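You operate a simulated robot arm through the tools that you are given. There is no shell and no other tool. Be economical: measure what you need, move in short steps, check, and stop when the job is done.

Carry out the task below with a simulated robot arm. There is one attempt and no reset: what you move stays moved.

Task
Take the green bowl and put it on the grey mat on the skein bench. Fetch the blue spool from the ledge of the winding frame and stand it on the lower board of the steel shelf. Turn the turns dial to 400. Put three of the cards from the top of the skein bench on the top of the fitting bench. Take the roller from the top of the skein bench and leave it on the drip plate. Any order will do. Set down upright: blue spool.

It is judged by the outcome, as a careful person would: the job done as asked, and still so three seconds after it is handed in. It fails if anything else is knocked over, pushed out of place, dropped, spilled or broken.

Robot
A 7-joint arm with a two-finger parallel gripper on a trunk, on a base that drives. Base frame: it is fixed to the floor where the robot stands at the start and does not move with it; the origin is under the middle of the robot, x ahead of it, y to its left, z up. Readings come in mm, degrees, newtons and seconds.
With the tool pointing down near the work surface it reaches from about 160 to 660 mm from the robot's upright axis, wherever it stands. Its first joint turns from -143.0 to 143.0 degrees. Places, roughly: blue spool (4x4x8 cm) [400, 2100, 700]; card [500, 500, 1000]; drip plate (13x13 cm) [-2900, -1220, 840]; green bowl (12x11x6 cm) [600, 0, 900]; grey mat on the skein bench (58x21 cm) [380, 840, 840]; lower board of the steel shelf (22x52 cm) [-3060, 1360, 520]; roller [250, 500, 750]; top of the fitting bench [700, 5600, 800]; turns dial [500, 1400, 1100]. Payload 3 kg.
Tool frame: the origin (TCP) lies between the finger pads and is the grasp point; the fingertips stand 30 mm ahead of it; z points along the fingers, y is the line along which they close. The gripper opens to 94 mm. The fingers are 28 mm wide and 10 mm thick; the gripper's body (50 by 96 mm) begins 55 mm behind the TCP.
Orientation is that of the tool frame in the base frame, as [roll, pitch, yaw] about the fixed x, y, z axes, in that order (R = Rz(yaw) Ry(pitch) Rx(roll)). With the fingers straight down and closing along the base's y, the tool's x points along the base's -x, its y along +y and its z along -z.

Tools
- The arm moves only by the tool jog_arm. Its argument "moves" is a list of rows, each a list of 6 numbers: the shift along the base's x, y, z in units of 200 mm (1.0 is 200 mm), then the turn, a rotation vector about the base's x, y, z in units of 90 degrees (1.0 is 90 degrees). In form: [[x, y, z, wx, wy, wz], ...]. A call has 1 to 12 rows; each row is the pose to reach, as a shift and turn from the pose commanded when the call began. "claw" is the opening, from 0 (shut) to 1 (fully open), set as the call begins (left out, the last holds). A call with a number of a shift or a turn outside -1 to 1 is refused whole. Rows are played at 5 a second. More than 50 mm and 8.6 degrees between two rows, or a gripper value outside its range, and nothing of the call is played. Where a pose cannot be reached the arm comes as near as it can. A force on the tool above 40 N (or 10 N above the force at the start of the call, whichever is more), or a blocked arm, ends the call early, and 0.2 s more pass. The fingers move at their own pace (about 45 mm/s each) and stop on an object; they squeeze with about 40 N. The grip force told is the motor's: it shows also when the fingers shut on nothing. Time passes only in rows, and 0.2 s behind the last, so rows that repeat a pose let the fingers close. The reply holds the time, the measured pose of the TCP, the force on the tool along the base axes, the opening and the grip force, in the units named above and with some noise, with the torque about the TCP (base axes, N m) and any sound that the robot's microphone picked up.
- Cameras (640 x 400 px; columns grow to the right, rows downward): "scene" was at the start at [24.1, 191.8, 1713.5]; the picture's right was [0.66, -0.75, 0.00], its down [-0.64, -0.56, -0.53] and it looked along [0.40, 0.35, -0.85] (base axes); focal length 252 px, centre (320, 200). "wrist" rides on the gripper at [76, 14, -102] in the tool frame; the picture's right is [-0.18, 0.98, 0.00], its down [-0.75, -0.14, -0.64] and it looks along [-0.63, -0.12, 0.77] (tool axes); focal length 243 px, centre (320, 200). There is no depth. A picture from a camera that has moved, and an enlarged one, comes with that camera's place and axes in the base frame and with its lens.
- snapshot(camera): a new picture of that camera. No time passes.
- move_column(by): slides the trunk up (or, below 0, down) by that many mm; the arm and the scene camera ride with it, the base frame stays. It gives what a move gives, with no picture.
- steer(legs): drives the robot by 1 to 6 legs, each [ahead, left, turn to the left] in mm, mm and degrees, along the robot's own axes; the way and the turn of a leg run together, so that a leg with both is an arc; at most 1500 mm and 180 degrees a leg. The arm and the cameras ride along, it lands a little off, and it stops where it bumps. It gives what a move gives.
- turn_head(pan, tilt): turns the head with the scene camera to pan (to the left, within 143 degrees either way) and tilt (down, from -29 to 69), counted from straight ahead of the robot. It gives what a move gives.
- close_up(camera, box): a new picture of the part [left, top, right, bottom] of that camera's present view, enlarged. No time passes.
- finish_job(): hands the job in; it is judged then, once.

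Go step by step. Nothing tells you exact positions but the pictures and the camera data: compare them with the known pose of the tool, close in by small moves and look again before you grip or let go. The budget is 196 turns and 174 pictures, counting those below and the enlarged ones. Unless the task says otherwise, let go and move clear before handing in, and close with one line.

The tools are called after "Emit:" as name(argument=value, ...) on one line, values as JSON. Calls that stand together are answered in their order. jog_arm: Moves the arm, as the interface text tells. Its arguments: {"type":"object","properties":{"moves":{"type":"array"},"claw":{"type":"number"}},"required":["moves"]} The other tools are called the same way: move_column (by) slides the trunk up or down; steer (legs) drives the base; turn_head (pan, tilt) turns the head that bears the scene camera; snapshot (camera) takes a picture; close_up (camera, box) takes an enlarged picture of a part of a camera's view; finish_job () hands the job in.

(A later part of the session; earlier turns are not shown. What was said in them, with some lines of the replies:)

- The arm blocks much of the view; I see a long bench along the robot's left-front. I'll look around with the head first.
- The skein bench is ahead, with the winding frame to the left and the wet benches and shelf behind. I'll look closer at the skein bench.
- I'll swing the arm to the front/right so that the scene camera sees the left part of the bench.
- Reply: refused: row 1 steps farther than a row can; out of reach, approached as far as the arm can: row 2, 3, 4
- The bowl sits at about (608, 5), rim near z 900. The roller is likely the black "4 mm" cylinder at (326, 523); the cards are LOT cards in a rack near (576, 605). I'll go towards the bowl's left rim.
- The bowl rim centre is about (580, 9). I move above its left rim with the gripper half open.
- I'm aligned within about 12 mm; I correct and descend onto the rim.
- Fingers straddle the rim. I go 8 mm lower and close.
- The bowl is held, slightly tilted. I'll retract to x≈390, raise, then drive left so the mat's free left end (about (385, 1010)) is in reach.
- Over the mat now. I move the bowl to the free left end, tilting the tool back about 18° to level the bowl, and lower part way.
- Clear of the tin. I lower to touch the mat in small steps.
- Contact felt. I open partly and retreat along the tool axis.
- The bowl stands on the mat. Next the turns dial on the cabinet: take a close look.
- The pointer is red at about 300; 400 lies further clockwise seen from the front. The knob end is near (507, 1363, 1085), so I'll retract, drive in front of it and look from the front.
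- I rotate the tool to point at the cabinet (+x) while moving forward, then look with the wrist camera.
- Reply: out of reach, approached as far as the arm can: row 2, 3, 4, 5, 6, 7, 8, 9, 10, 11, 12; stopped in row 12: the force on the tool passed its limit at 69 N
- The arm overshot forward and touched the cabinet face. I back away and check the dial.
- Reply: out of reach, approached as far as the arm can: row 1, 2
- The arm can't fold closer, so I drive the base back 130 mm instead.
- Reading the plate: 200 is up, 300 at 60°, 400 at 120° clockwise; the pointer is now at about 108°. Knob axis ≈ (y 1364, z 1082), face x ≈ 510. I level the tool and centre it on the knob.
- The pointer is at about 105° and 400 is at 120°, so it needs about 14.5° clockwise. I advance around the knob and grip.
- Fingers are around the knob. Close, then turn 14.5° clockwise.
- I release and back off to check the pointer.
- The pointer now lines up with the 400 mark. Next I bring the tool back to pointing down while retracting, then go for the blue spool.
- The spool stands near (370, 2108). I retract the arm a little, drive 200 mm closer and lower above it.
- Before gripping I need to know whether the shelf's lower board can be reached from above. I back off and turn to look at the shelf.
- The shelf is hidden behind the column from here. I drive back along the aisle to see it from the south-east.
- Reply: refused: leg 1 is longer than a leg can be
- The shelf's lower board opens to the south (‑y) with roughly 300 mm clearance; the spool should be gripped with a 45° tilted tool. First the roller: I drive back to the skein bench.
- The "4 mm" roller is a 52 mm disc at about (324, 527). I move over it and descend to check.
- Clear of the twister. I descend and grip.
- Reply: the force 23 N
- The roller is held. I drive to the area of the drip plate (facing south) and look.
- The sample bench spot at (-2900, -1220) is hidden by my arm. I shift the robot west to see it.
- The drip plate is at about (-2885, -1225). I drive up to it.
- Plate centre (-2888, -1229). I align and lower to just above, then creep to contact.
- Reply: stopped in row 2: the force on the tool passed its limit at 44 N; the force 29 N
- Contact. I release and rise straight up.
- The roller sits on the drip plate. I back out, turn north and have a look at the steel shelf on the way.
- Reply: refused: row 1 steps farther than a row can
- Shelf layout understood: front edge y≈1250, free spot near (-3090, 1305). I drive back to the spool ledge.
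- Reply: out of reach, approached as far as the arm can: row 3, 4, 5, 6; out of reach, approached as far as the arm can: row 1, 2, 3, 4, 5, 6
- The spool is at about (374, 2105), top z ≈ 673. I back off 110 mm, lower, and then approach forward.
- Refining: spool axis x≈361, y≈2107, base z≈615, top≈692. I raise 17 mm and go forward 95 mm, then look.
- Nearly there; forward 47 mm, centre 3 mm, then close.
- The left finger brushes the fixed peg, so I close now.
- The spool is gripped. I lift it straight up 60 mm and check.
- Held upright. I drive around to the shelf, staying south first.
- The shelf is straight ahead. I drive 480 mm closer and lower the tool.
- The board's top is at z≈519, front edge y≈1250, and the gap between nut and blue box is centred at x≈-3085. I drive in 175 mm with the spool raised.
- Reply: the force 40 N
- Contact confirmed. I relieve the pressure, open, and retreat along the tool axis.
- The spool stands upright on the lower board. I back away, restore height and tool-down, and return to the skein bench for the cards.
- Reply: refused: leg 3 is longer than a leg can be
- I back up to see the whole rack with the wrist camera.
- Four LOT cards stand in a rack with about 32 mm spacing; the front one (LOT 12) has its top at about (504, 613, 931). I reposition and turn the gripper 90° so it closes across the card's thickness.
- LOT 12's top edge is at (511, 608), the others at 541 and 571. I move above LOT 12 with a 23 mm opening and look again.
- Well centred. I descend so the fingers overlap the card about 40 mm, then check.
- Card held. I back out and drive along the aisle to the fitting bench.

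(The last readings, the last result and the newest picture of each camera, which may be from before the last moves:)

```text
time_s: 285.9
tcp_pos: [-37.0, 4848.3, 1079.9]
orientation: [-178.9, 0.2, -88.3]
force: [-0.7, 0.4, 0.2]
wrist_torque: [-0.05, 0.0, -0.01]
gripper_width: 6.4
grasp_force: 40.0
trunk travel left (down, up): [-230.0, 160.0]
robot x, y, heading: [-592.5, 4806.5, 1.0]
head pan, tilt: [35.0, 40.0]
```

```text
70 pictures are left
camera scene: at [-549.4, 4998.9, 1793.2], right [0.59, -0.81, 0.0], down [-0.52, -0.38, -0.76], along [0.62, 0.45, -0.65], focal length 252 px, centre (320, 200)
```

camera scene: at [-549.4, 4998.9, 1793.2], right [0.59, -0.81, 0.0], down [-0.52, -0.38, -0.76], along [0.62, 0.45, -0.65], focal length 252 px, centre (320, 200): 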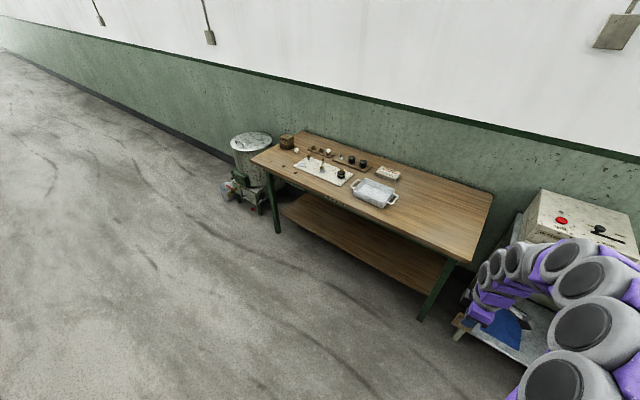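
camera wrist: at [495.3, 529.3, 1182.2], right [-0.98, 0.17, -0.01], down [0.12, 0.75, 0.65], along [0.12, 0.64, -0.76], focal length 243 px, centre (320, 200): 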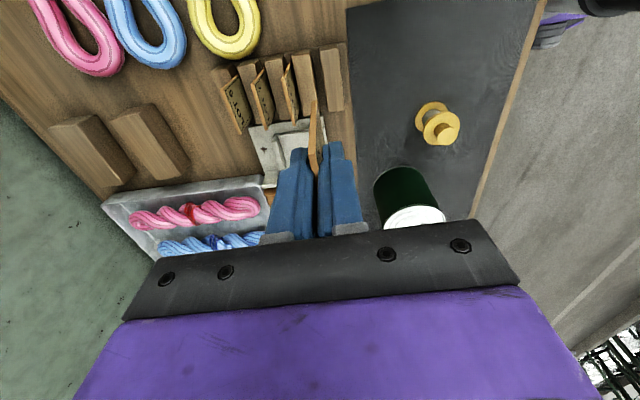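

The near end of the fitting bench (x 450–1000, y 4950–5330) is free. I drive up to it and tilt the tool 60° so the card can be laid down.

Emit:
steer(legs=[[510, 200, -1]])

Emit:
jog_arm(moves=[[0, 0, 0, 0, -0.09, 0], [0.05, 0, 0, 0, -0.18, 0], [0.1, 0, 0, 0, -0.27, 0], [0.15, 0, 0, 0, -0.36, 0], [0.2, 0, 0, 0, -0.45, 0], [0.25, 0, 0, 0, -0.54, 0], [0.3, 0, 0, 0, -0.63, 0], [0.3, 0, 0, 0, -0.68, 0]])

Emit:
snapshot(camera="wrist")

Emit:
snapshot(camera="scene")

```text
time_s: 289.1
tcp_pos: [478.6, 5042.9, 1081.1]
orientation: [-179.0, 0.4, -89.1]
force: [0.3, 0.5, -0.3]
wrist_torque: [0.0, 0.0, 0.02]
gripper_width: 6.4
grasp_force: 40.1
trunk travel left (down, up): [-230.0, 160.0]
robot x, y, heading: [-75.5, 5010.4, -0.2]
head pan, tilt: [35.0, 40.0]
```

```text
time_s: 290.9
tcp_pos: [536.2, 5043.3, 1082.5]
orientation: [-117.6, -0.6, -89.4]
force: [-0.5, 0.6, -0.5]
wrist_torque: [0.0, -0.02, -0.02]
gripper_width: 6.8
grasp_force: 40.1
trunk travel left (down, up): [-230.0, 160.0]
robot x, y, heading: [-80.5, 5011.5, -0.0]
head pan, tilt: [35.0, 40.0]
```

```text
69 pictures are left
camera wrist: at [439.0, 4966.3, 1117.6], right [-0.46, 0.17, -0.87], down [-0.51, 0.75, 0.41], along [0.73, 0.64, -0.26], focal length 243 px, centre (320, 200)
```

wrist: 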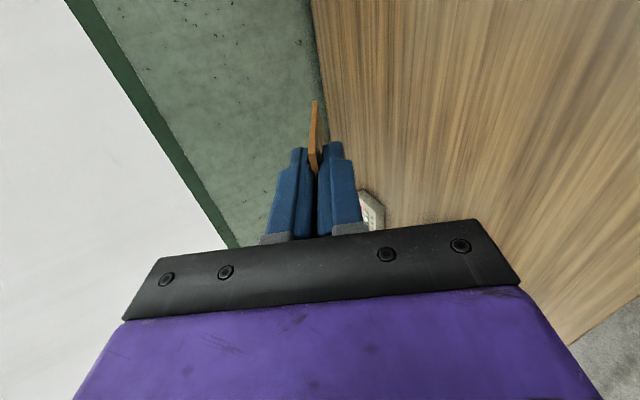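

```text
68 pictures are left
camera scene: at [-33.3, 5205.0, 1793.1], right [0.57, -0.82, 0.0], down [-0.53, -0.37, -0.76], along [0.63, 0.44, -0.64], focal length 252 px, centre (320, 200)
```

scene: 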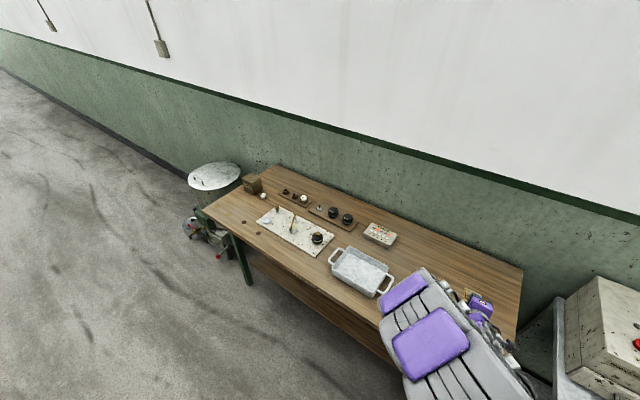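

The card is held nearly flat, its lower edge 63 mm ahead of the TCP. I lower it to the free end of the bench.

Emit:
jog_arm(moves=[[0, 0, -0.25, 0, 0, 0], [0, 0, -0.5, 0, 0, 0], [0, 0, -0.75, 0, 0, 0], [0, 0, -1, 0, 0, 0]])

Emit:
snapshot(camera="wrist")

```text
time_s: 291.9
tcp_pos: [536.0, 5042.1, 879.0]
orientation: [-117.8, -0.7, -89.4]
force: [-0.4, 0.4, 0.2]
wrist_torque: [-0.01, 0.02, -0.02]
gripper_width: 6.5
grasp_force: 40.2
trunk travel left (down, up): [-230.0, 160.0]
robot x, y, heading: [-79.8, 5013.3, -0.0]
head pan, tilt: [35.0, 40.0]
```

```text
67 pictures are left
camera wrist: at [439.5, 4965.3, 915.3], right [-0.46, 0.17, -0.87], down [-0.51, 0.75, 0.42], along [0.73, 0.64, -0.26], focal length 243 px, centre (320, 200)
```

wrist: 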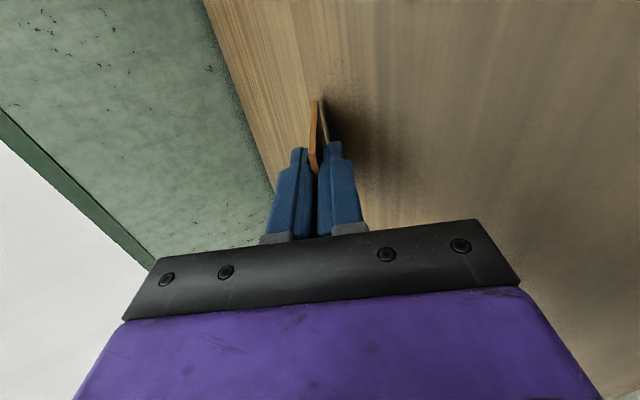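

Emit:
jog_arm(moves=[[0, 0, -0.03, 0, 0, 0], [0, 0, -0.06, 0, 0, 0], [0, 0, -0.09, 0, 0, 0], [0, 0, -0.12, 0, 0, 0], [0, 0, -0.15, 0, 0, 0], [0, 0, -0.18, 0, 0, 0]])

Emit:
close_up(camera="wrist", box=[240, 60, 400, 240])

```text
time_s: 292.8
tcp_pos: [538.2, 5044.1, 866.3]
orientation: [-116.7, -0.4, -89.5]
force: [-9.1, 0.5, 25.3]
wrist_torque: [0.24, -1.28, 0.12]
gripper_width: 6.9
grasp_force: 39.8
trunk travel left (down, up): [-230.0, 160.0]
robot x, y, heading: [-75.8, 5011.4, 0.0]
head pan, tilt: [35.0, 40.0]
stopped in row 4: the force on the tool passed its limit at 45 N (the readings are from after the stop); the commanded pose is now the measured one
```

```text
2.22 times, centred on (320, 150) of wrist
camera zoom: at [440.6, 4966.1, 900.0], right [-0.44, 0.17, -0.88], down [-0.52, 0.75, 0.41], along [0.73, 0.64, -0.24], focal length 539 px, centre (320, 311)
```

zoom: 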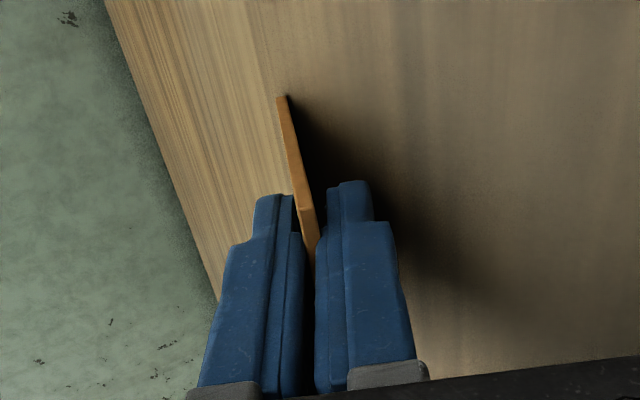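

Contact with the bench. I open a little and withdraw along the tool axis.

Emit:
jog_arm(claw=0.16, moves=[[0, 0, 0.005, 0, 0, 0], [0, 0, 0.005, 0, 0, 0], [-0.09, 0, 0.05, 0, 0, 0], [-0.18, 0, 0.1, 0, 0, 0], [-0.27, 0, 0.15, 0, 0, 0], [-0.36, 0, 0.2, 0, 0, 0], [-0.36, 0, 0.4, 0, 0, 0], [-0.36, 0, 0.6, 0, 0, 0]])

Emit:
snapshot(camera="wrist")

Emit:
turn_head(pan=0, tilt=55)

Emit:
snapshot(camera="scene")

```text
time_s: 294.6
tcp_pos: [469.9, 5044.5, 970.7]
orientation: [-117.3, -0.6, -89.5]
force: [0.9, 0.6, 0.9]
wrist_torque: [-0.01, 0.01, -0.04]
gripper_width: 14.9
grasp_force: 0.0
out of reach, approached as far as the arm can: row 8
trunk travel left (down, up): [-230.0, 160.0]
robot x, y, heading: [-75.9, 5011.2, 0.1]
head pan, tilt: [35.0, 40.0]
```

```text
65 pictures are left
camera wrist: at [373.0, 4966.8, 1005.7], right [-0.45, 0.17, -0.88], down [-0.51, 0.75, 0.41], along [0.73, 0.64, -0.25], focal length 243 px, centre (320, 200)
```

wrist: 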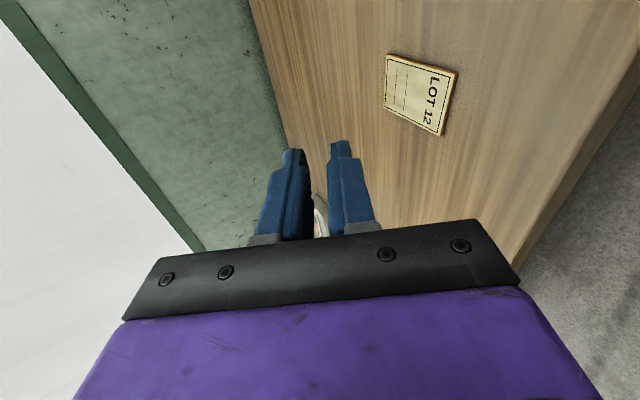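

```text
time_s: 295.6
tcp_pos: [469.4, 5045.4, 969.4]
orientation: [-117.2, -0.6, -89.4]
force: [-0.1, 0.2, -1.0]
wrist_torque: [0.0, -0.04, 0.0]
gripper_width: 15.2
grasp_force: 0.2
trunk travel left (down, up): [-230.0, 160.0]
robot x, y, heading: [-76.6, 5012.3, 0.0]
head pan, tilt: [0.0, 55.0]
```

```text
64 pictures are left
camera scene: at [-30.8, 5155.4, 1772.6], right [0.0, -1.0, 0.0], down [-0.82, 0.0, -0.57], along [0.57, 0.0, -0.82], focal length 252 px, centre (320, 200)
```

scene: 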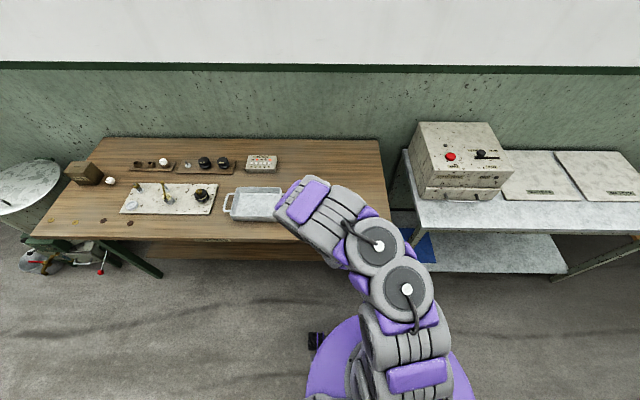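

LOT 12 lies flat on the fitting bench. I back away, straighten the tool, and go back for the next card.

Emit:
steer(legs=[[-500, 0, 0]])

Emit:
jog_arm(claw=0.27, moves=[[0.01, 0, 0.1, 0, 0.09, 0], [0.02, 0, 0.2, 0, 0.18, 0], [0.03, 0, 0.3, 0, 0.27, 0], [0.04, 0, 0.4, 0, 0.36, 0], [0.05, 0, 0.5, 0, 0.45, 0], [0.05, 0, 0.55, 0, 0.54, 0], [0.05, 0, 0.55, 0, 0.63, 0], [0.05, 0, 0.55, 0, 0.69, 0]])

Emit:
steer(legs=[[0, -1450, 0], [0, -1450, 0], [0, -1450, 0], [460, -85, 0]])

Emit:
snapshot(camera="wrist")

```text
time_s: 298.6
tcp_pos: [-25.3, 5045.4, 970.8]
orientation: [-117.2, -0.7, -89.3]
force: [-0.3, -0.4, 1.0]
wrist_torque: [0.0, -0.01, -0.03]
gripper_width: 15.0
grasp_force: 0.0
trunk travel left (down, up): [-230.0, 160.0]
robot x, y, heading: [-571.7, 5007.0, -0.2]
head pan, tilt: [0.0, 55.0]
```

```text
time_s: 300.4
tcp_pos: [-15.8, 5047.2, 1079.9]
orientation: [-179.6, 0.2, -89.2]
force: [0.1, 0.4, 0.0]
wrist_torque: [0.01, 0.04, -0.01]
gripper_width: 25.2
grasp_force: 0.0
trunk travel left (down, up): [-230.0, 160.0]
robot x, y, heading: [-567.8, 5013.6, -0.1]
head pan, tilt: [0.0, 55.0]
```

```text
time_s: 323.6
tcp_pos: [428.1, 595.9, 1078.7]
orientation: [-179.3, 0.2, -89.9]
force: [-0.5, 0.2, 0.1]
wrist_torque: [-0.03, 0.0, 0.01]
gripper_width: 25.5
grasp_force: 0.2
trunk travel left (down, up): [-230.0, 160.0]
robot x, y, heading: [-128.0, 562.5, -0.6]
head pan, tilt: [0.0, 55.0]
```

```text
63 pictures are left
camera wrist: at [413.3, 517.6, 1182.4], right [-0.98, 0.18, -0.01], down [0.13, 0.75, 0.65], along [0.13, 0.63, -0.76], focal length 243 px, centre (320, 200)
```

wrist: 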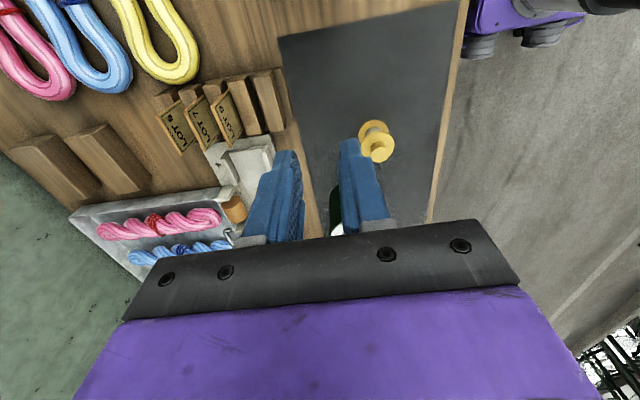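

Emit:
steer(legs=[[80, 0, 0.5]])

Emit:
snapshot(camera="wrist")

```text
time_s: 324.7
tcp_pos: [508.4, 596.7, 1078.8]
orientation: [-179.3, 0.4, -89.4]
force: [-0.4, -0.3, 0.0]
wrist_torque: [0.03, -0.03, 0.03]
gripper_width: 25.3
grasp_force: 0.0
trunk travel left (down, up): [-230.0, 160.0]
robot x, y, heading: [-47.0, 566.2, -0.2]
head pan, tilt: [0.0, 55.0]
```

```text
62 pictures are left
camera wrist: at [492.8, 518.0, 1182.3], right [-0.98, 0.17, -0.01], down [0.13, 0.75, 0.65], along [0.12, 0.64, -0.76], focal length 243 px, centre (320, 200)
```

wrist: 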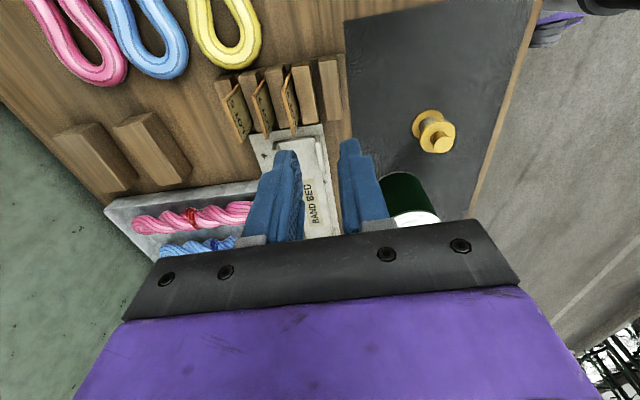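

Emit:
jog_arm(claw=0.27, moves=[[0.16, 0.04, 0, 0, 0, 0], [0.16, 0.04, -0.25, 0, 0, 0], [0.16, 0.04, -0.5, 0, 0, 0]])

Emit:
snapshot(camera="wrist")

```text
time_s: 325.5
tcp_pos: [537.4, 604.1, 981.1]
orientation: [-179.2, 0.4, -89.5]
force: [0.3, 1.2, -0.6]
wrist_torque: [-0.04, 0.01, -0.04]
gripper_width: 25.4
grasp_force: 0.2
trunk travel left (down, up): [-230.0, 160.0]
robot x, y, heading: [-47.7, 563.0, -0.4]
head pan, tilt: [0.0, 55.0]
```

```text
61 pictures are left
camera wrist: at [522.6, 526.0, 1082.2], right [-0.98, 0.18, -0.01], down [0.12, 0.75, 0.65], along [0.12, 0.64, -0.76], focal length 243 px, centre (320, 200)
```

wrist: 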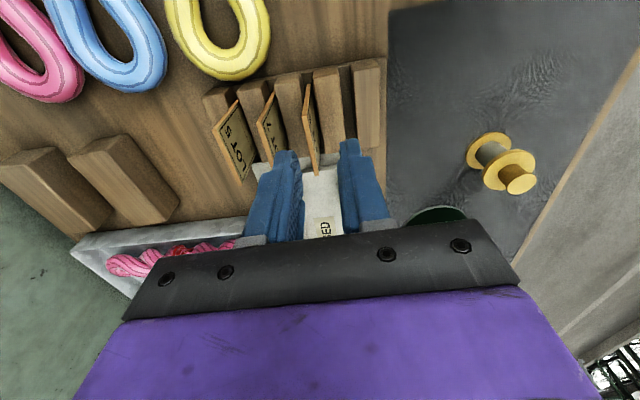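

Emit:
jog_arm(moves=[[0.027, 0.01, 0, 0, 0, 0], [0.027, 0.01, -0.2, 0, 0, 0], [0.027, 0.01, -0.305, 0, 0, 0]])

Emit:
snapshot(camera="wrist")

```text
time_s: 326.3
tcp_pos: [542.7, 605.8, 920.2]
orientation: [-179.2, 0.5, -89.4]
force: [0.8, 0.5, 0.4]
wrist_torque: [-0.02, -0.02, 0.01]
gripper_width: 25.3
grasp_force: 0.0
trunk travel left (down, up): [-230.0, 160.0]
robot x, y, heading: [-52.0, 565.1, -0.2]
head pan, tilt: [0.0, 55.0]
```

```text
60 pictures are left
camera wrist: at [527.1, 527.5, 1022.4], right [-0.98, 0.17, -0.01], down [0.12, 0.75, 0.65], along [0.12, 0.64, -0.76], focal length 243 px, centre (320, 200)
```

wrist: 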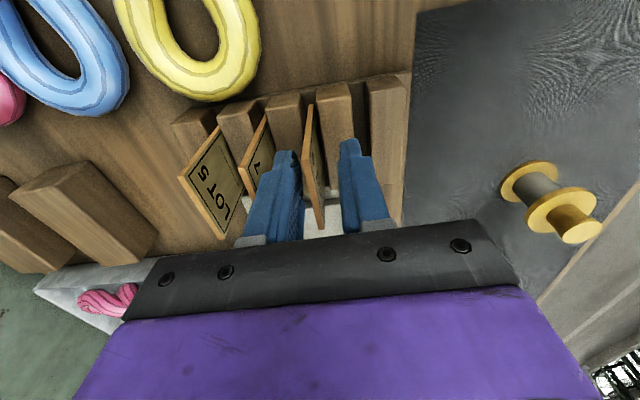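

Good; close on LOT 9, lift, and drive to the fitting bench.

Emit:
jog_arm(claw=0, moves=[[0.012, 0, 0, 0, 0, 0], [0.012, 0, 0, 0, 0, 0], [0.012, 0, 0, 0, 0, 0]])

Emit:
jog_arm(moves=[[0, 0, 0.15, 0, 0, 0], [0, 0, 0.35, 0, 0, 0], [0, 0, 0.6, 0, 0, 0], [-0.15, 0, 0.8, 0, 0, 0]])

Emit:
snapshot(camera="wrist")

```text
time_s: 327.1
tcp_pos: [545.8, 605.3, 921.1]
orientation: [-179.2, 0.4, -89.6]
force: [-0.1, 0.4, 1.0]
wrist_torque: [0.02, -0.02, 0.06]
gripper_width: 6.8
grasp_force: 39.9
trunk travel left (down, up): [-230.0, 160.0]
robot x, y, heading: [-47.5, 565.3, -0.3]
head pan, tilt: [0.0, 55.0]
```

```text
time_s: 328.1
tcp_pos: [511.4, 605.2, 1081.2]
orientation: [-179.2, 0.3, -89.4]
force: [-0.3, 0.3, -0.2]
wrist_torque: [0.04, -0.01, 0.0]
gripper_width: 6.7
grasp_force: 39.8
trunk travel left (down, up): [-230.0, 160.0]
robot x, y, heading: [-47.1, 565.5, -0.2]
head pan, tilt: [0.0, 55.0]
```

```text
59 pictures are left
camera wrist: at [496.2, 527.6, 1183.5], right [-0.98, 0.17, -0.01], down [0.12, 0.75, 0.65], along [0.12, 0.64, -0.76], focal length 243 px, centre (320, 200)
```

wrist: 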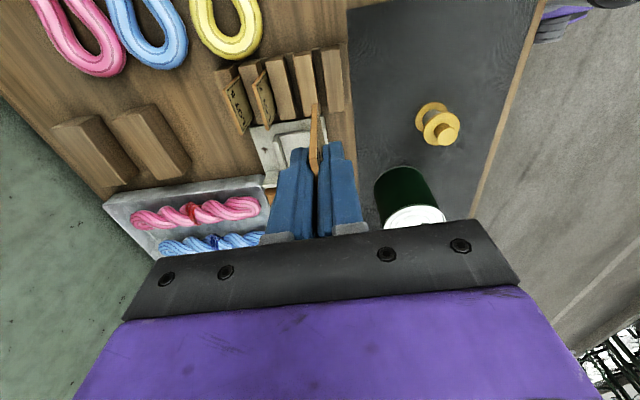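

Emit:
steer(legs=[[-500, 0, 0.2], [0, 1450, 0], [0, 1450, 0], [0, 1450, 0]])

```text
time_s: 351.5
tcp_pos: [18.8, 4957.7, 1080.8]
orientation: [-179.2, 0.5, -89.7]
force: [0.1, 0.3, -0.8]
wrist_torque: [-0.01, 0.0, 0.01]
gripper_width: 6.3
grasp_force: 40.3
trunk travel left (down, up): [-230.0, 160.0]
robot x, y, heading: [-543.4, 4920.4, -0.6]
head pan, tilt: [0.0, 55.0]
```

Emit:
steer(legs=[[463, 172, 0.6]])

Emit:
jog_arm(moves=[[0, 0, 0, 0, -0.09, 0], [0.05, 0, 0, 0, -0.18, 0], [0.1, 0, 0, 0, -0.27, 0], [0.15, 0, 0, 0, -0.36, 0], [0.2, 0, 0, 0, -0.45, 0], [0.25, 0, 0, 0, -0.54, 0], [0.3, 0, -0.1, 0, -0.63, 0], [0.3, 0, -0.3, 0, -0.68, 0], [0.3, 0, -0.5, 0, -0.68, 0], [0.3, 0, -0.7, 0, -0.68, 0], [0.3, 0, -0.9, 0, -0.68, 0]])

Emit:
snapshot(camera="wrist")

```text
time_s: 354.4
tcp_pos: [483.1, 5135.1, 1082.0]
orientation: [-179.1, 0.5, -89.0]
force: [0.3, -0.6, -0.1]
wrist_torque: [-0.01, 0.04, 0.0]
gripper_width: 6.6
grasp_force: 39.9
trunk travel left (down, up): [-230.0, 160.0]
robot x, y, heading: [-79.1, 5091.4, 0.4]
head pan, tilt: [0.0, 55.0]
```

```text
time_s: 356.8
tcp_pos: [540.8, 5136.5, 900.8]
orientation: [-117.9, -0.7, -89.2]
force: [-0.1, 0.1, 0.6]
wrist_torque: [-0.04, 0.02, -0.01]
gripper_width: 6.4
grasp_force: 40.2
trunk travel left (down, up): [-230.0, 160.0]
robot x, y, heading: [-77.9, 5096.4, 0.2]
head pan, tilt: [0.0, 55.0]
```

```text
58 pictures are left
camera wrist: at [444.9, 5057.8, 936.7], right [-0.46, 0.17, -0.87], down [-0.51, 0.75, 0.42], along [0.72, 0.64, -0.26], focal length 243 px, centre (320, 200)
```

wrist: 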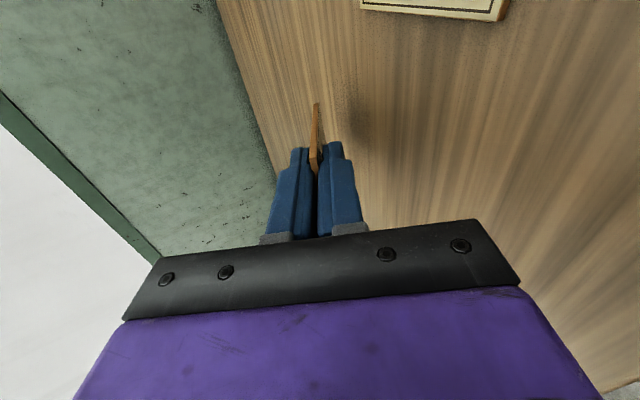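

Emit:
jog_arm(moves=[[0, 0, -0.1, 0, 0, 0], [0, 0, -0.13, 0, 0, 0], [0, 0, -0.15, 0, 0, 0], [0, 0, -0.165, 0, 0, 0]])

```text
time_s: 357.8
tcp_pos: [540.8, 5137.5, 870.9]
orientation: [-117.6, -0.6, -89.3]
force: [-2.6, -1.5, 10.6]
wrist_torque: [0.22, -0.66, 0.01]
gripper_width: 7.0
grasp_force: 39.4
trunk travel left (down, up): [-230.0, 160.0]
robot x, y, heading: [-77.0, 5094.4, 0.3]
head pan, tilt: [0.0, 55.0]
```

Contact (10 N). I open slightly and withdraw along the tool axis.

Emit:
jog_arm(claw=0.16, moves=[[0, 0, 0, 0, 0, 0], [0, 0, 0, 0, 0, 0], [-0.09, 0, 0.05, 0, 0, 0], [-0.18, 0, 0.1, 0, 0, 0], [-0.27, 0, 0.15, 0, 0, 0], [-0.36, 0, 0.2, 0, 0, 0], [-0.36, 0, 0.4, 0, 0, 0]])

Emit:
snapshot(camera="wrist")

Emit:
steer(legs=[[-500, 0, -0.3]])

Emit:
jog_arm(claw=0.27, moves=[[0.01, 0, 0.1, 0, 0.09, 0], [0.02, 0, 0.2, 0, 0.18, 0], [0.03, 0, 0.3, 0, 0.27, 0], [0.04, 0, 0.4, 0, 0.36, 0], [0.05, 0, 0.5, 0, 0.45, 0], [0.05, 0, 0.6, 0, 0.54, 0], [0.05, 0, 0.68, 0, 0.63, 0], [0.05, 0, 0.68, 0, 0.69, 0]])

```text
time_s: 359.4
tcp_pos: [469.5, 5137.5, 949.2]
orientation: [-117.8, -0.7, -89.2]
force: [-0.1, 0.1, -0.1]
wrist_torque: [-0.01, 0.0, -0.01]
gripper_width: 15.3
grasp_force: 0.1
trunk travel left (down, up): [-230.0, 160.0]
robot x, y, heading: [-75.7, 5093.6, 0.0]
head pan, tilt: [0.0, 55.0]
```

```text
57 pictures are left
camera wrist: at [371.9, 5059.1, 985.6], right [-0.46, 0.17, -0.87], down [-0.51, 0.75, 0.41], along [0.72, 0.64, -0.26], focal length 243 px, centre (320, 200)
```

wrist: 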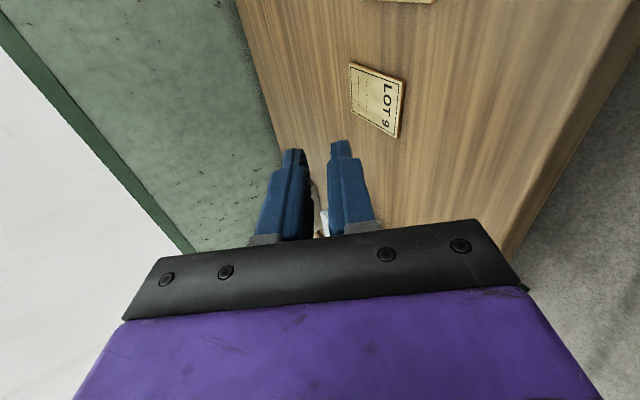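

```text
time_s: 362.3
tcp_pos: [-24.2, 5132.9, 948.8]
orientation: [-117.8, -0.8, -89.4]
force: [-0.2, -0.3, -0.2]
wrist_torque: [-0.02, 0.01, -0.01]
gripper_width: 15.2
grasp_force: 0.0
trunk travel left (down, up): [-230.0, 160.0]
robot x, y, heading: [-570.7, 5091.7, -0.1]
head pan, tilt: [0.0, 55.0]
```

```text
time_s: 364.1
tcp_pos: [-14.4, 5130.8, 1085.7]
orientation: [-179.9, 0.2, -89.2]
force: [0.3, -0.9, 0.6]
wrist_torque: [0.0, 0.0, 0.03]
gripper_width: 25.2
grasp_force: 0.0
trunk travel left (down, up): [-230.0, 160.0]
robot x, y, heading: [-569.5, 5085.8, 0.0]
head pan, tilt: [0.0, 55.0]
```

LOT 9 is down. Back to the rack for LOT 7.

Emit:
steer(legs=[[0, -1450, 0], [0, -1450, 0], [0, -1450, 0], [440, -145, 0]])

```text
time_s: 387.4
tcp_pos: [445.1, 618.5, 1085.9]
orientation: [-179.9, -0.2, -89.6]
force: [-0.5, -0.1, 0.2]
wrist_torque: [-0.03, 0.02, -0.02]
gripper_width: 25.3
grasp_force: 0.1
trunk travel left (down, up): [-230.0, 160.0]
robot x, y, heading: [-107.7, 578.0, -0.4]
head pan, tilt: [0.0, 55.0]
```

Emit:
steer(legs=[[85, -8, 0.4]])

Emit:
snapshot(camera="wrist")

```text
time_s: 388.5
tcp_pos: [529.5, 614.3, 1085.6]
orientation: [-179.9, -0.1, -89.1]
force: [-0.6, -0.1, 0.1]
wrist_torque: [-0.05, 0.0, 0.01]
gripper_width: 25.3
grasp_force: 0.1
trunk travel left (down, up): [-230.0, 160.0]
robot x, y, heading: [-26.3, 569.3, 0.3]
head pan, tilt: [0.0, 55.0]
```

```text
56 pictures are left
camera wrist: at [515.8, 537.5, 1188.4], right [-0.99, 0.17, 0.0], down [0.13, 0.76, 0.64], along [0.11, 0.63, -0.77], focal length 243 px, centre (320, 200)
```

wrist: 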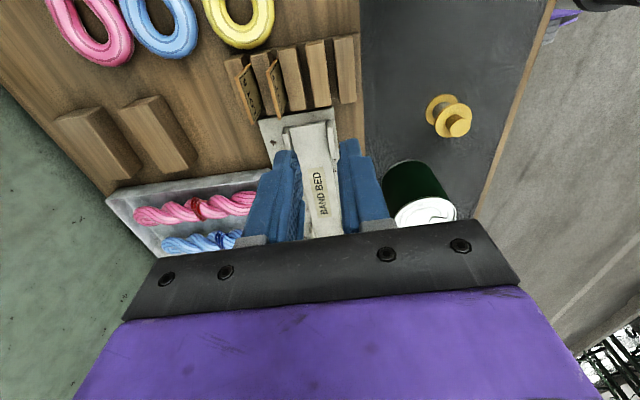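

Emit:
jog_arm(claw=0.27, moves=[[0.21, -0.04, 0, 0, 0, 0], [0.21, -0.04, -0.25, 0, 0, 0], [0.21, -0.04, -0.52, 0, 0, 0]])

Emit:
snapshot(camera="wrist")

```text
refused: row 3 steps farther than a row can; nothing moved
```

```text
55 pictures are left
camera wrist: at [515.8, 537.5, 1188.4], right [-0.99, 0.17, 0.0], down [0.13, 0.76, 0.64], along [0.11, 0.63, -0.77], focal length 243 px, centre (320, 200)
```

wrist: 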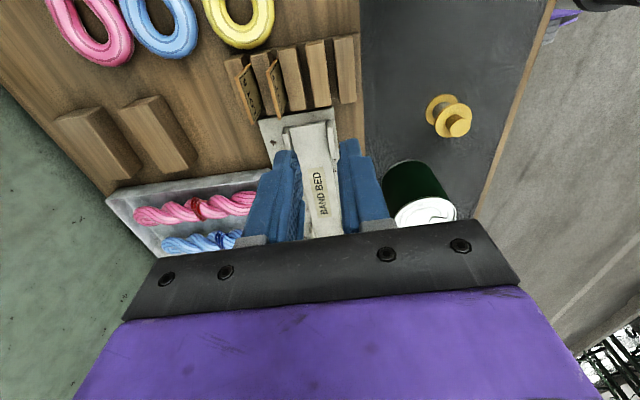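

That was refused for step size; I repeat it in smaller steps.

Emit:
jog_arm(claw=0.27, moves=[[0.21, -0.04, 0, 0, 0, 0], [0.21, -0.04, -0.2, 0, 0, 0], [0.21, -0.04, -0.4, 0, 0, 0], [0.21, -0.04, -0.52, 0, 0, 0]])

Emit:
snapshot(camera="wrist")

```text
time_s: 389.5
tcp_pos: [568.8, 602.7, 983.4]
orientation: [-179.6, 0.1, -89.1]
force: [-0.2, 0.3, 0.3]
wrist_torque: [0.0, -0.01, 0.01]
gripper_width: 25.4
grasp_force: 0.1
trunk travel left (down, up): [-230.0, 160.0]
robot x, y, heading: [-24.2, 570.6, 0.1]
head pan, tilt: [0.0, 55.0]
```

```text
54 pictures are left
camera wrist: at [555.0, 525.8, 1085.4], right [-0.99, 0.17, -0.01], down [0.13, 0.76, 0.64], along [0.11, 0.63, -0.77], focal length 243 px, centre (320, 200)
```

wrist: 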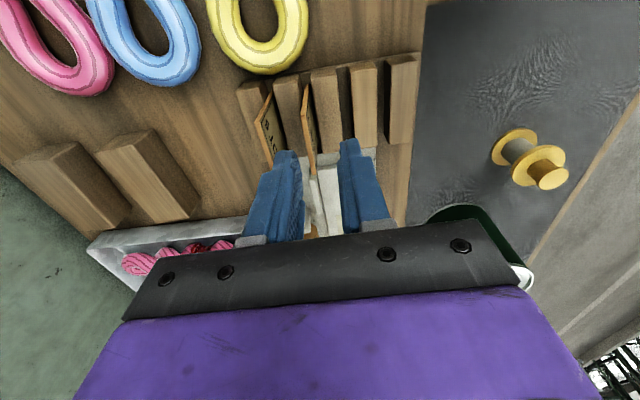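

Emit:
jog_arm(moves=[[0.032, 0.015, 0, 0, 0, 0], [0.032, 0.015, -0.2, 0, 0, 0], [0.032, 0.015, -0.315, 0, 0, 0]])

Emit:
snapshot(camera="wrist")

```text
time_s: 390.3
tcp_pos: [575.7, 606.8, 920.1]
orientation: [-179.6, 0.0, -89.1]
force: [-0.1, -0.6, 0.1]
wrist_torque: [-0.02, 0.0, -0.01]
gripper_width: 25.6
grasp_force: 0.1
trunk travel left (down, up): [-230.0, 160.0]
robot x, y, heading: [-26.4, 567.6, -0.0]
head pan, tilt: [0.0, 55.0]
```

```text
53 pictures are left
camera wrist: at [562.1, 528.7, 1022.3], right [-0.99, 0.17, -0.01], down [0.12, 0.75, 0.64], along [0.11, 0.63, -0.76], focal length 243 px, centre (320, 200)
```

wrist: 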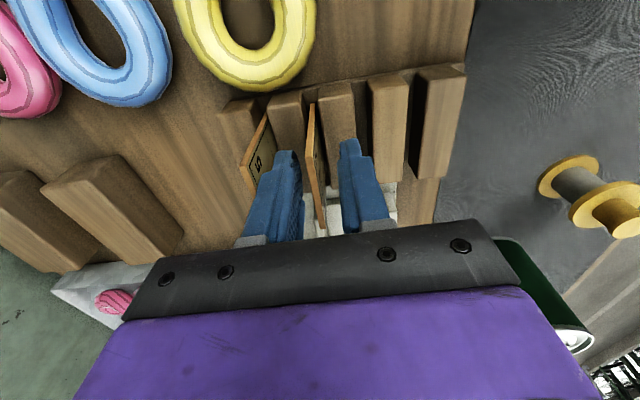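

Emit:
jog_arm(claw=0, moves=[[0.008, 0, 0, 0, 0, 0], [0.008, 0, 0, 0, 0, 0], [0.008, 0, 0, 0, 0, 0]])

Emit:
jog_arm(moves=[[0, 0, 0.15, 0, 0, 0], [0, 0, 0.35, 0, 0, 0], [0, 0, 0.6, 0, 0, 0], [-0.15, 0, 0.78, 0, 0, 0], [-0.25, 0, 0.82, 0, 0, 0]])

Emit:
snapshot(camera="wrist")

```text
time_s: 391.1
tcp_pos: [577.8, 605.2, 920.0]
orientation: [-179.7, 0.1, -89.1]
force: [-0.2, 0.1, 0.1]
wrist_torque: [0.0, -0.01, 0.02]
gripper_width: 6.7
grasp_force: 39.9
trunk travel left (down, up): [-230.0, 160.0]
robot x, y, heading: [-22.7, 567.9, 0.1]
head pan, tilt: [0.0, 55.0]
```

```text
time_s: 392.3
tcp_pos: [525.5, 605.7, 1084.5]
orientation: [-179.7, 0.1, -89.1]
force: [-0.7, 0.1, -0.4]
wrist_torque: [-0.01, 0.01, 0.01]
gripper_width: 6.5
grasp_force: 40.2
trunk travel left (down, up): [-230.0, 160.0]
robot x, y, heading: [-27.8, 568.8, 0.3]
head pan, tilt: [0.0, 55.0]
```

```text
52 pictures are left
camera wrist: at [512.7, 527.9, 1187.1], right [-0.99, 0.17, -0.01], down [0.13, 0.75, 0.64], along [0.11, 0.63, -0.76], focal length 243 px, centre (320, 200)
```

wrist: 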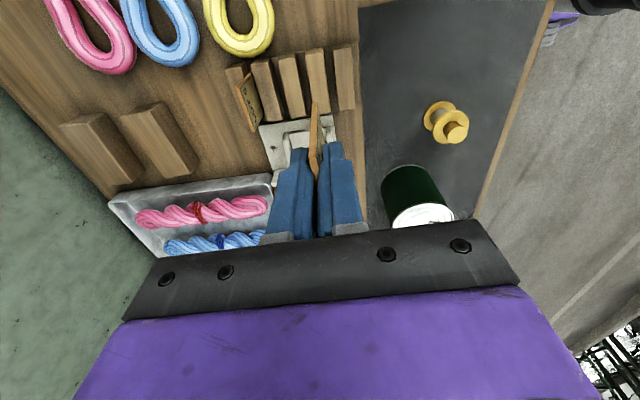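

LOT 7 held. Off to the fitting bench.

Emit:
steer(legs=[[-520, 0, -0.3], [0, 1450, 0], [0, 1450, 0], [0, 1450, 0]])

```text
time_s: 415.7
tcp_pos: [24.2, 4950.4, 1084.5]
orientation: [-179.7, 0.3, -89.5]
force: [-0.1, 0.1, -0.2]
wrist_torque: [0.03, 0.0, 0.01]
gripper_width: 6.4
grasp_force: 40.1
trunk travel left (down, up): [-230.0, 160.0]
robot x, y, heading: [-528.9, 4922.2, -0.0]
head pan, tilt: [0.0, 55.0]
```

Emit:
steer(legs=[[450, 268, 0]])

Emit:
jog_arm(moves=[[0, 0, 0, 0, -0.09, 0], [0.05, 0, 0, 0, -0.18, 0], [0.1, 0, 0, 0, -0.27, 0], [0.15, 0, 0, 0, -0.36, 0], [0.2, 0, 0, 0, -0.45, 0], [0.25, 0, 0, 0, -0.54, 0], [0.3, 0, -0.1, 0, -0.63, 0], [0.3, 0, -0.3, 0, -0.68, 0], [0.3, 0, -0.5, 0, -0.68, 0], [0.3, 0, -0.7, 0, -0.68, 0], [0.3, 0, -0.9, 0, -0.68, 0]])

Emit:
snapshot(camera="wrist")

```text
time_s: 418.8
tcp_pos: [472.4, 5212.2, 1085.3]
orientation: [-179.5, 0.3, -89.7]
force: [0.0, 0.5, -0.7]
wrist_torque: [-0.02, 0.02, 0.0]
gripper_width: 6.5
grasp_force: 39.4
trunk travel left (down, up): [-230.0, 160.0]
robot x, y, heading: [-78.2, 5182.5, -0.7]
head pan, tilt: [0.0, 55.0]
```

```text
time_s: 421.1
tcp_pos: [531.2, 5215.3, 904.5]
orientation: [-118.4, -0.2, -89.8]
force: [-0.6, 0.3, 0.2]
wrist_torque: [0.0, -0.02, 0.03]
gripper_width: 6.4
grasp_force: 40.0
trunk travel left (down, up): [-230.0, 160.0]
robot x, y, heading: [-78.4, 5183.0, -0.6]
head pan, tilt: [0.0, 55.0]
```

```text
51 pictures are left
camera wrist: at [434.4, 5137.2, 941.4], right [-0.47, 0.18, -0.86], down [-0.5, 0.75, 0.43], along [0.73, 0.63, -0.26], focal length 243 px, centre (320, 200)
```

wrist: 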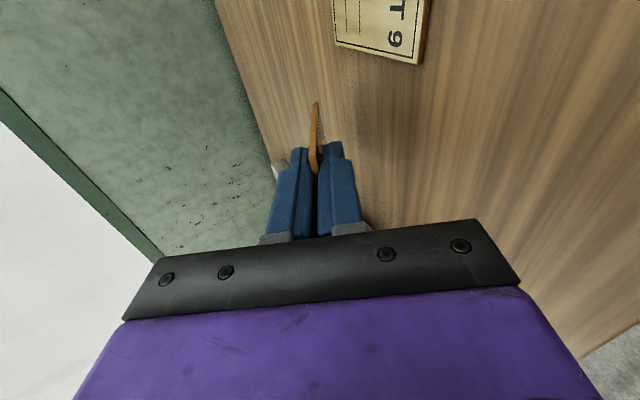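

Emit:
jog_arm(moves=[[0, 0, -0.1, 0, 0, 0], [0, 0, -0.14, 0, 0, 0], [0, 0, -0.165, 0, 0, 0], [0, 0, -0.18, 0, 0, 0]])

```text
time_s: 422.1
tcp_pos: [529.8, 5215.5, 871.7]
orientation: [-118.2, -0.2, -89.8]
force: [-2.5, 0.9, 10.3]
wrist_torque: [0.11, -0.54, 0.07]
gripper_width: 6.9
grasp_force: 39.7
trunk travel left (down, up): [-230.0, 160.0]
robot x, y, heading: [-76.3, 5183.7, -0.3]
head pan, tilt: [0.0, 55.0]
```

Emit:
jog_arm(claw=0.16, moves=[[0, 0, 0, 0, 0, 0], [0, 0, 0, 0, 0, 0], [-0.09, 0, 0.05, 0, 0, 0], [-0.18, 0, 0.1, 0, 0, 0], [-0.27, 0, 0.15, 0, 0, 0], [-0.34, 0, 0.2, 0, 0, 0], [-0.34, 0, 0.4, 0, 0, 0]])

Emit:
snapshot(camera="wrist")

Emit:
steer(legs=[[-500, -100, 0.4]])

Emit:
jog_arm(claw=0.27, moves=[[0.01, 0, 0.1, 0, 0.09, 0], [0.02, 0, 0.2, 0, 0.18, 0], [0.03, 0, 0.3, 0, 0.27, 0], [0.04, 0, 0.4, 0, 0.36, 0], [0.05, 0, 0.5, 0, 0.45, 0], [0.05, 0, 0.6, 0, 0.54, 0], [0.05, 0, 0.68, 0, 0.63, 0], [0.05, 0, 0.68, 0, 0.69, 0]])

Emit:
turn_head(pan=15, tilt=40)

Emit:
snapshot(camera="scene")

```text
time_s: 423.8
tcp_pos: [462.6, 5217.0, 950.5]
orientation: [-118.2, -0.2, -89.6]
force: [-0.1, -0.1, 0.4]
wrist_torque: [0.01, -0.02, -0.01]
gripper_width: 14.8
grasp_force: 0.0
trunk travel left (down, up): [-230.0, 160.0]
robot x, y, heading: [-73.6, 5179.5, -0.5]
head pan, tilt: [0.0, 55.0]
```

```text
50 pictures are left
camera wrist: at [366.3, 5139.0, 986.5], right [-0.47, 0.18, -0.87], down [-0.5, 0.75, 0.43], along [0.73, 0.63, -0.26], focal length 243 px, centre (320, 200)
```

wrist: 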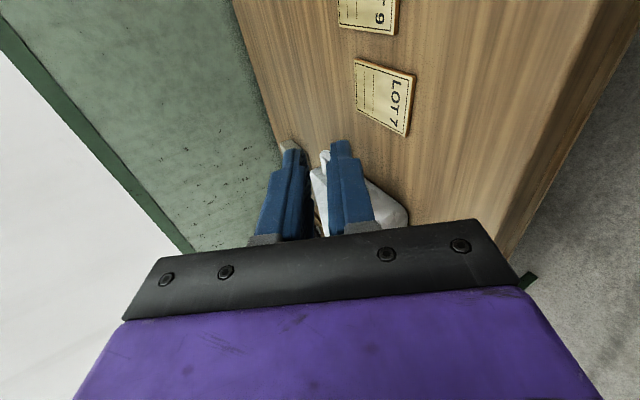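

```text
time_s: 426.7
tcp_pos: [-33.7, 5121.4, 950.3]
orientation: [-118.3, -0.3, -89.4]
force: [-0.2, 0.0, 0.5]
wrist_torque: [0.02, -0.03, -0.04]
gripper_width: 14.9
grasp_force: 0.0
trunk travel left (down, up): [-230.0, 160.0]
robot x, y, heading: [-574.8, 5085.5, -0.0]
head pan, tilt: [0.0, 55.0]
```

```text
time_s: 428.5
tcp_pos: [-23.2, 5117.7, 1088.2]
orientation: [179.6, 0.8, -89.8]
force: [-0.1, 0.0, -0.2]
wrist_torque: [0.03, 0.01, 0.02]
gripper_width: 25.2
grasp_force: 0.0
trunk travel left (down, up): [-230.0, 160.0]
robot x, y, heading: [-575.9, 5083.9, -0.3]
head pan, tilt: [0.0, 55.0]
```

```text
time_s: 429.3
tcp_pos: [-25.4, 5121.3, 1087.8]
orientation: [179.6, 0.5, -89.6]
force: [0.4, -1.1, -0.7]
wrist_torque: [-0.03, -0.02, -0.01]
gripper_width: 25.4
grasp_force: 0.0
trunk travel left (down, up): [-230.0, 160.0]
robot x, y, heading: [-578.8, 5085.3, 0.1]
head pan, tilt: [15.0, 40.0]
```

```text
49 pictures are left
camera scene: at [-517.1, 5250.6, 1793.2], right [0.26, -0.97, 0.0], down [-0.62, -0.17, -0.76], along [0.74, 0.2, -0.65], focal length 252 px, centre (320, 200)
```

scene: 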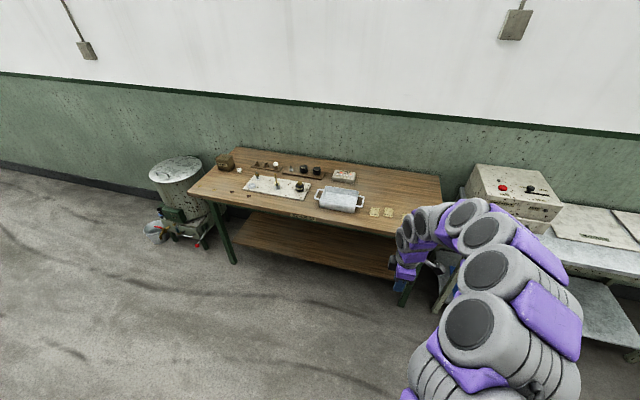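

All three cards are on the fitting bench. On the way back I'll verify the dial from the front.

Emit:
steer(legs=[[0, -1450, 0], [0, -1450, 0], [0, -1000, 0]])

Emit:
turn_head(pan=12, tilt=30)

Emit:
snapshot(camera="scene")

```text
time_s: 448.0
tcp_pos: [-93.6, 1227.1, 1086.3]
orientation: [179.6, 0.4, -90.7]
force: [0.2, 0.1, -0.2]
wrist_torque: [-0.01, -0.02, 0.03]
gripper_width: 25.4
grasp_force: 0.2
trunk travel left (down, up): [-230.0, 160.0]
robot x, y, heading: [-642.1, 1204.0, -1.2]
head pan, tilt: [15.0, 40.0]
```

```text
time_s: 448.8
tcp_pos: [-94.7, 1223.5, 1086.8]
orientation: [179.7, 0.5, -90.7]
force: [-0.6, 0.3, 0.6]
wrist_torque: [-0.01, 0.04, 0.0]
gripper_width: 25.3
grasp_force: 0.1
trunk travel left (down, up): [-230.0, 160.0]
robot x, y, heading: [-646.9, 1197.0, -1.3]
head pan, tilt: [12.0, 30.0]
```

```text
48 pictures are left
camera scene: at [-576.8, 1356.8, 1808.8], right [0.19, -0.98, 0.0], down [-0.49, -0.09, -0.86], along [0.85, 0.16, -0.5], focal length 252 px, centre (320, 200)
```

scene: 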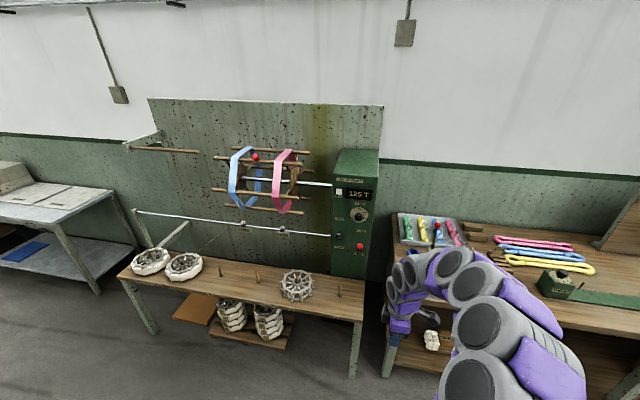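

Emit:
close_up(camera="scene", box=[344, 202, 376, 226])

```text
16.00 times, centred on (360, 214) of scene
camera zoom: at [-576.8, 1356.8, 1808.8], right [0.19, -0.98, 0.0], down [-0.49, -0.09, -0.86], along [0.85, 0.16, -0.5], focal length 4028 px, centre (-320, -24)
```

zoom: 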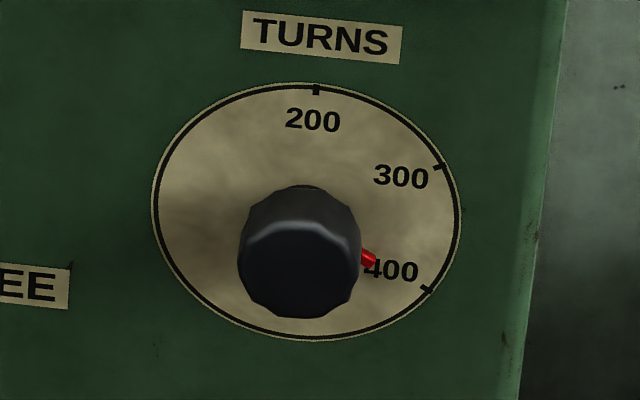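

The pointer sits at the 400 mark. The bowl, spool, roller and three cards have all been seen in place, and the gripper is empty and clear, so I hand the job in.

Emit:
finish_job()

```text
The job is handed in.
```

The job is handed in: the green bowl is on the grey mat, the blue spool stands upright on the lower board of the steel shelf, and the turns dial points at the 400 mark. Cards LOT 12, LOT 9 and LOT 7 lie on the fitting bench, and the black "4 mm" disc, which I took to be the roller, is on the drip plate. While lining up on the dial the arm pressed the winding-frame cabinet with 69 N; I saw no damage.
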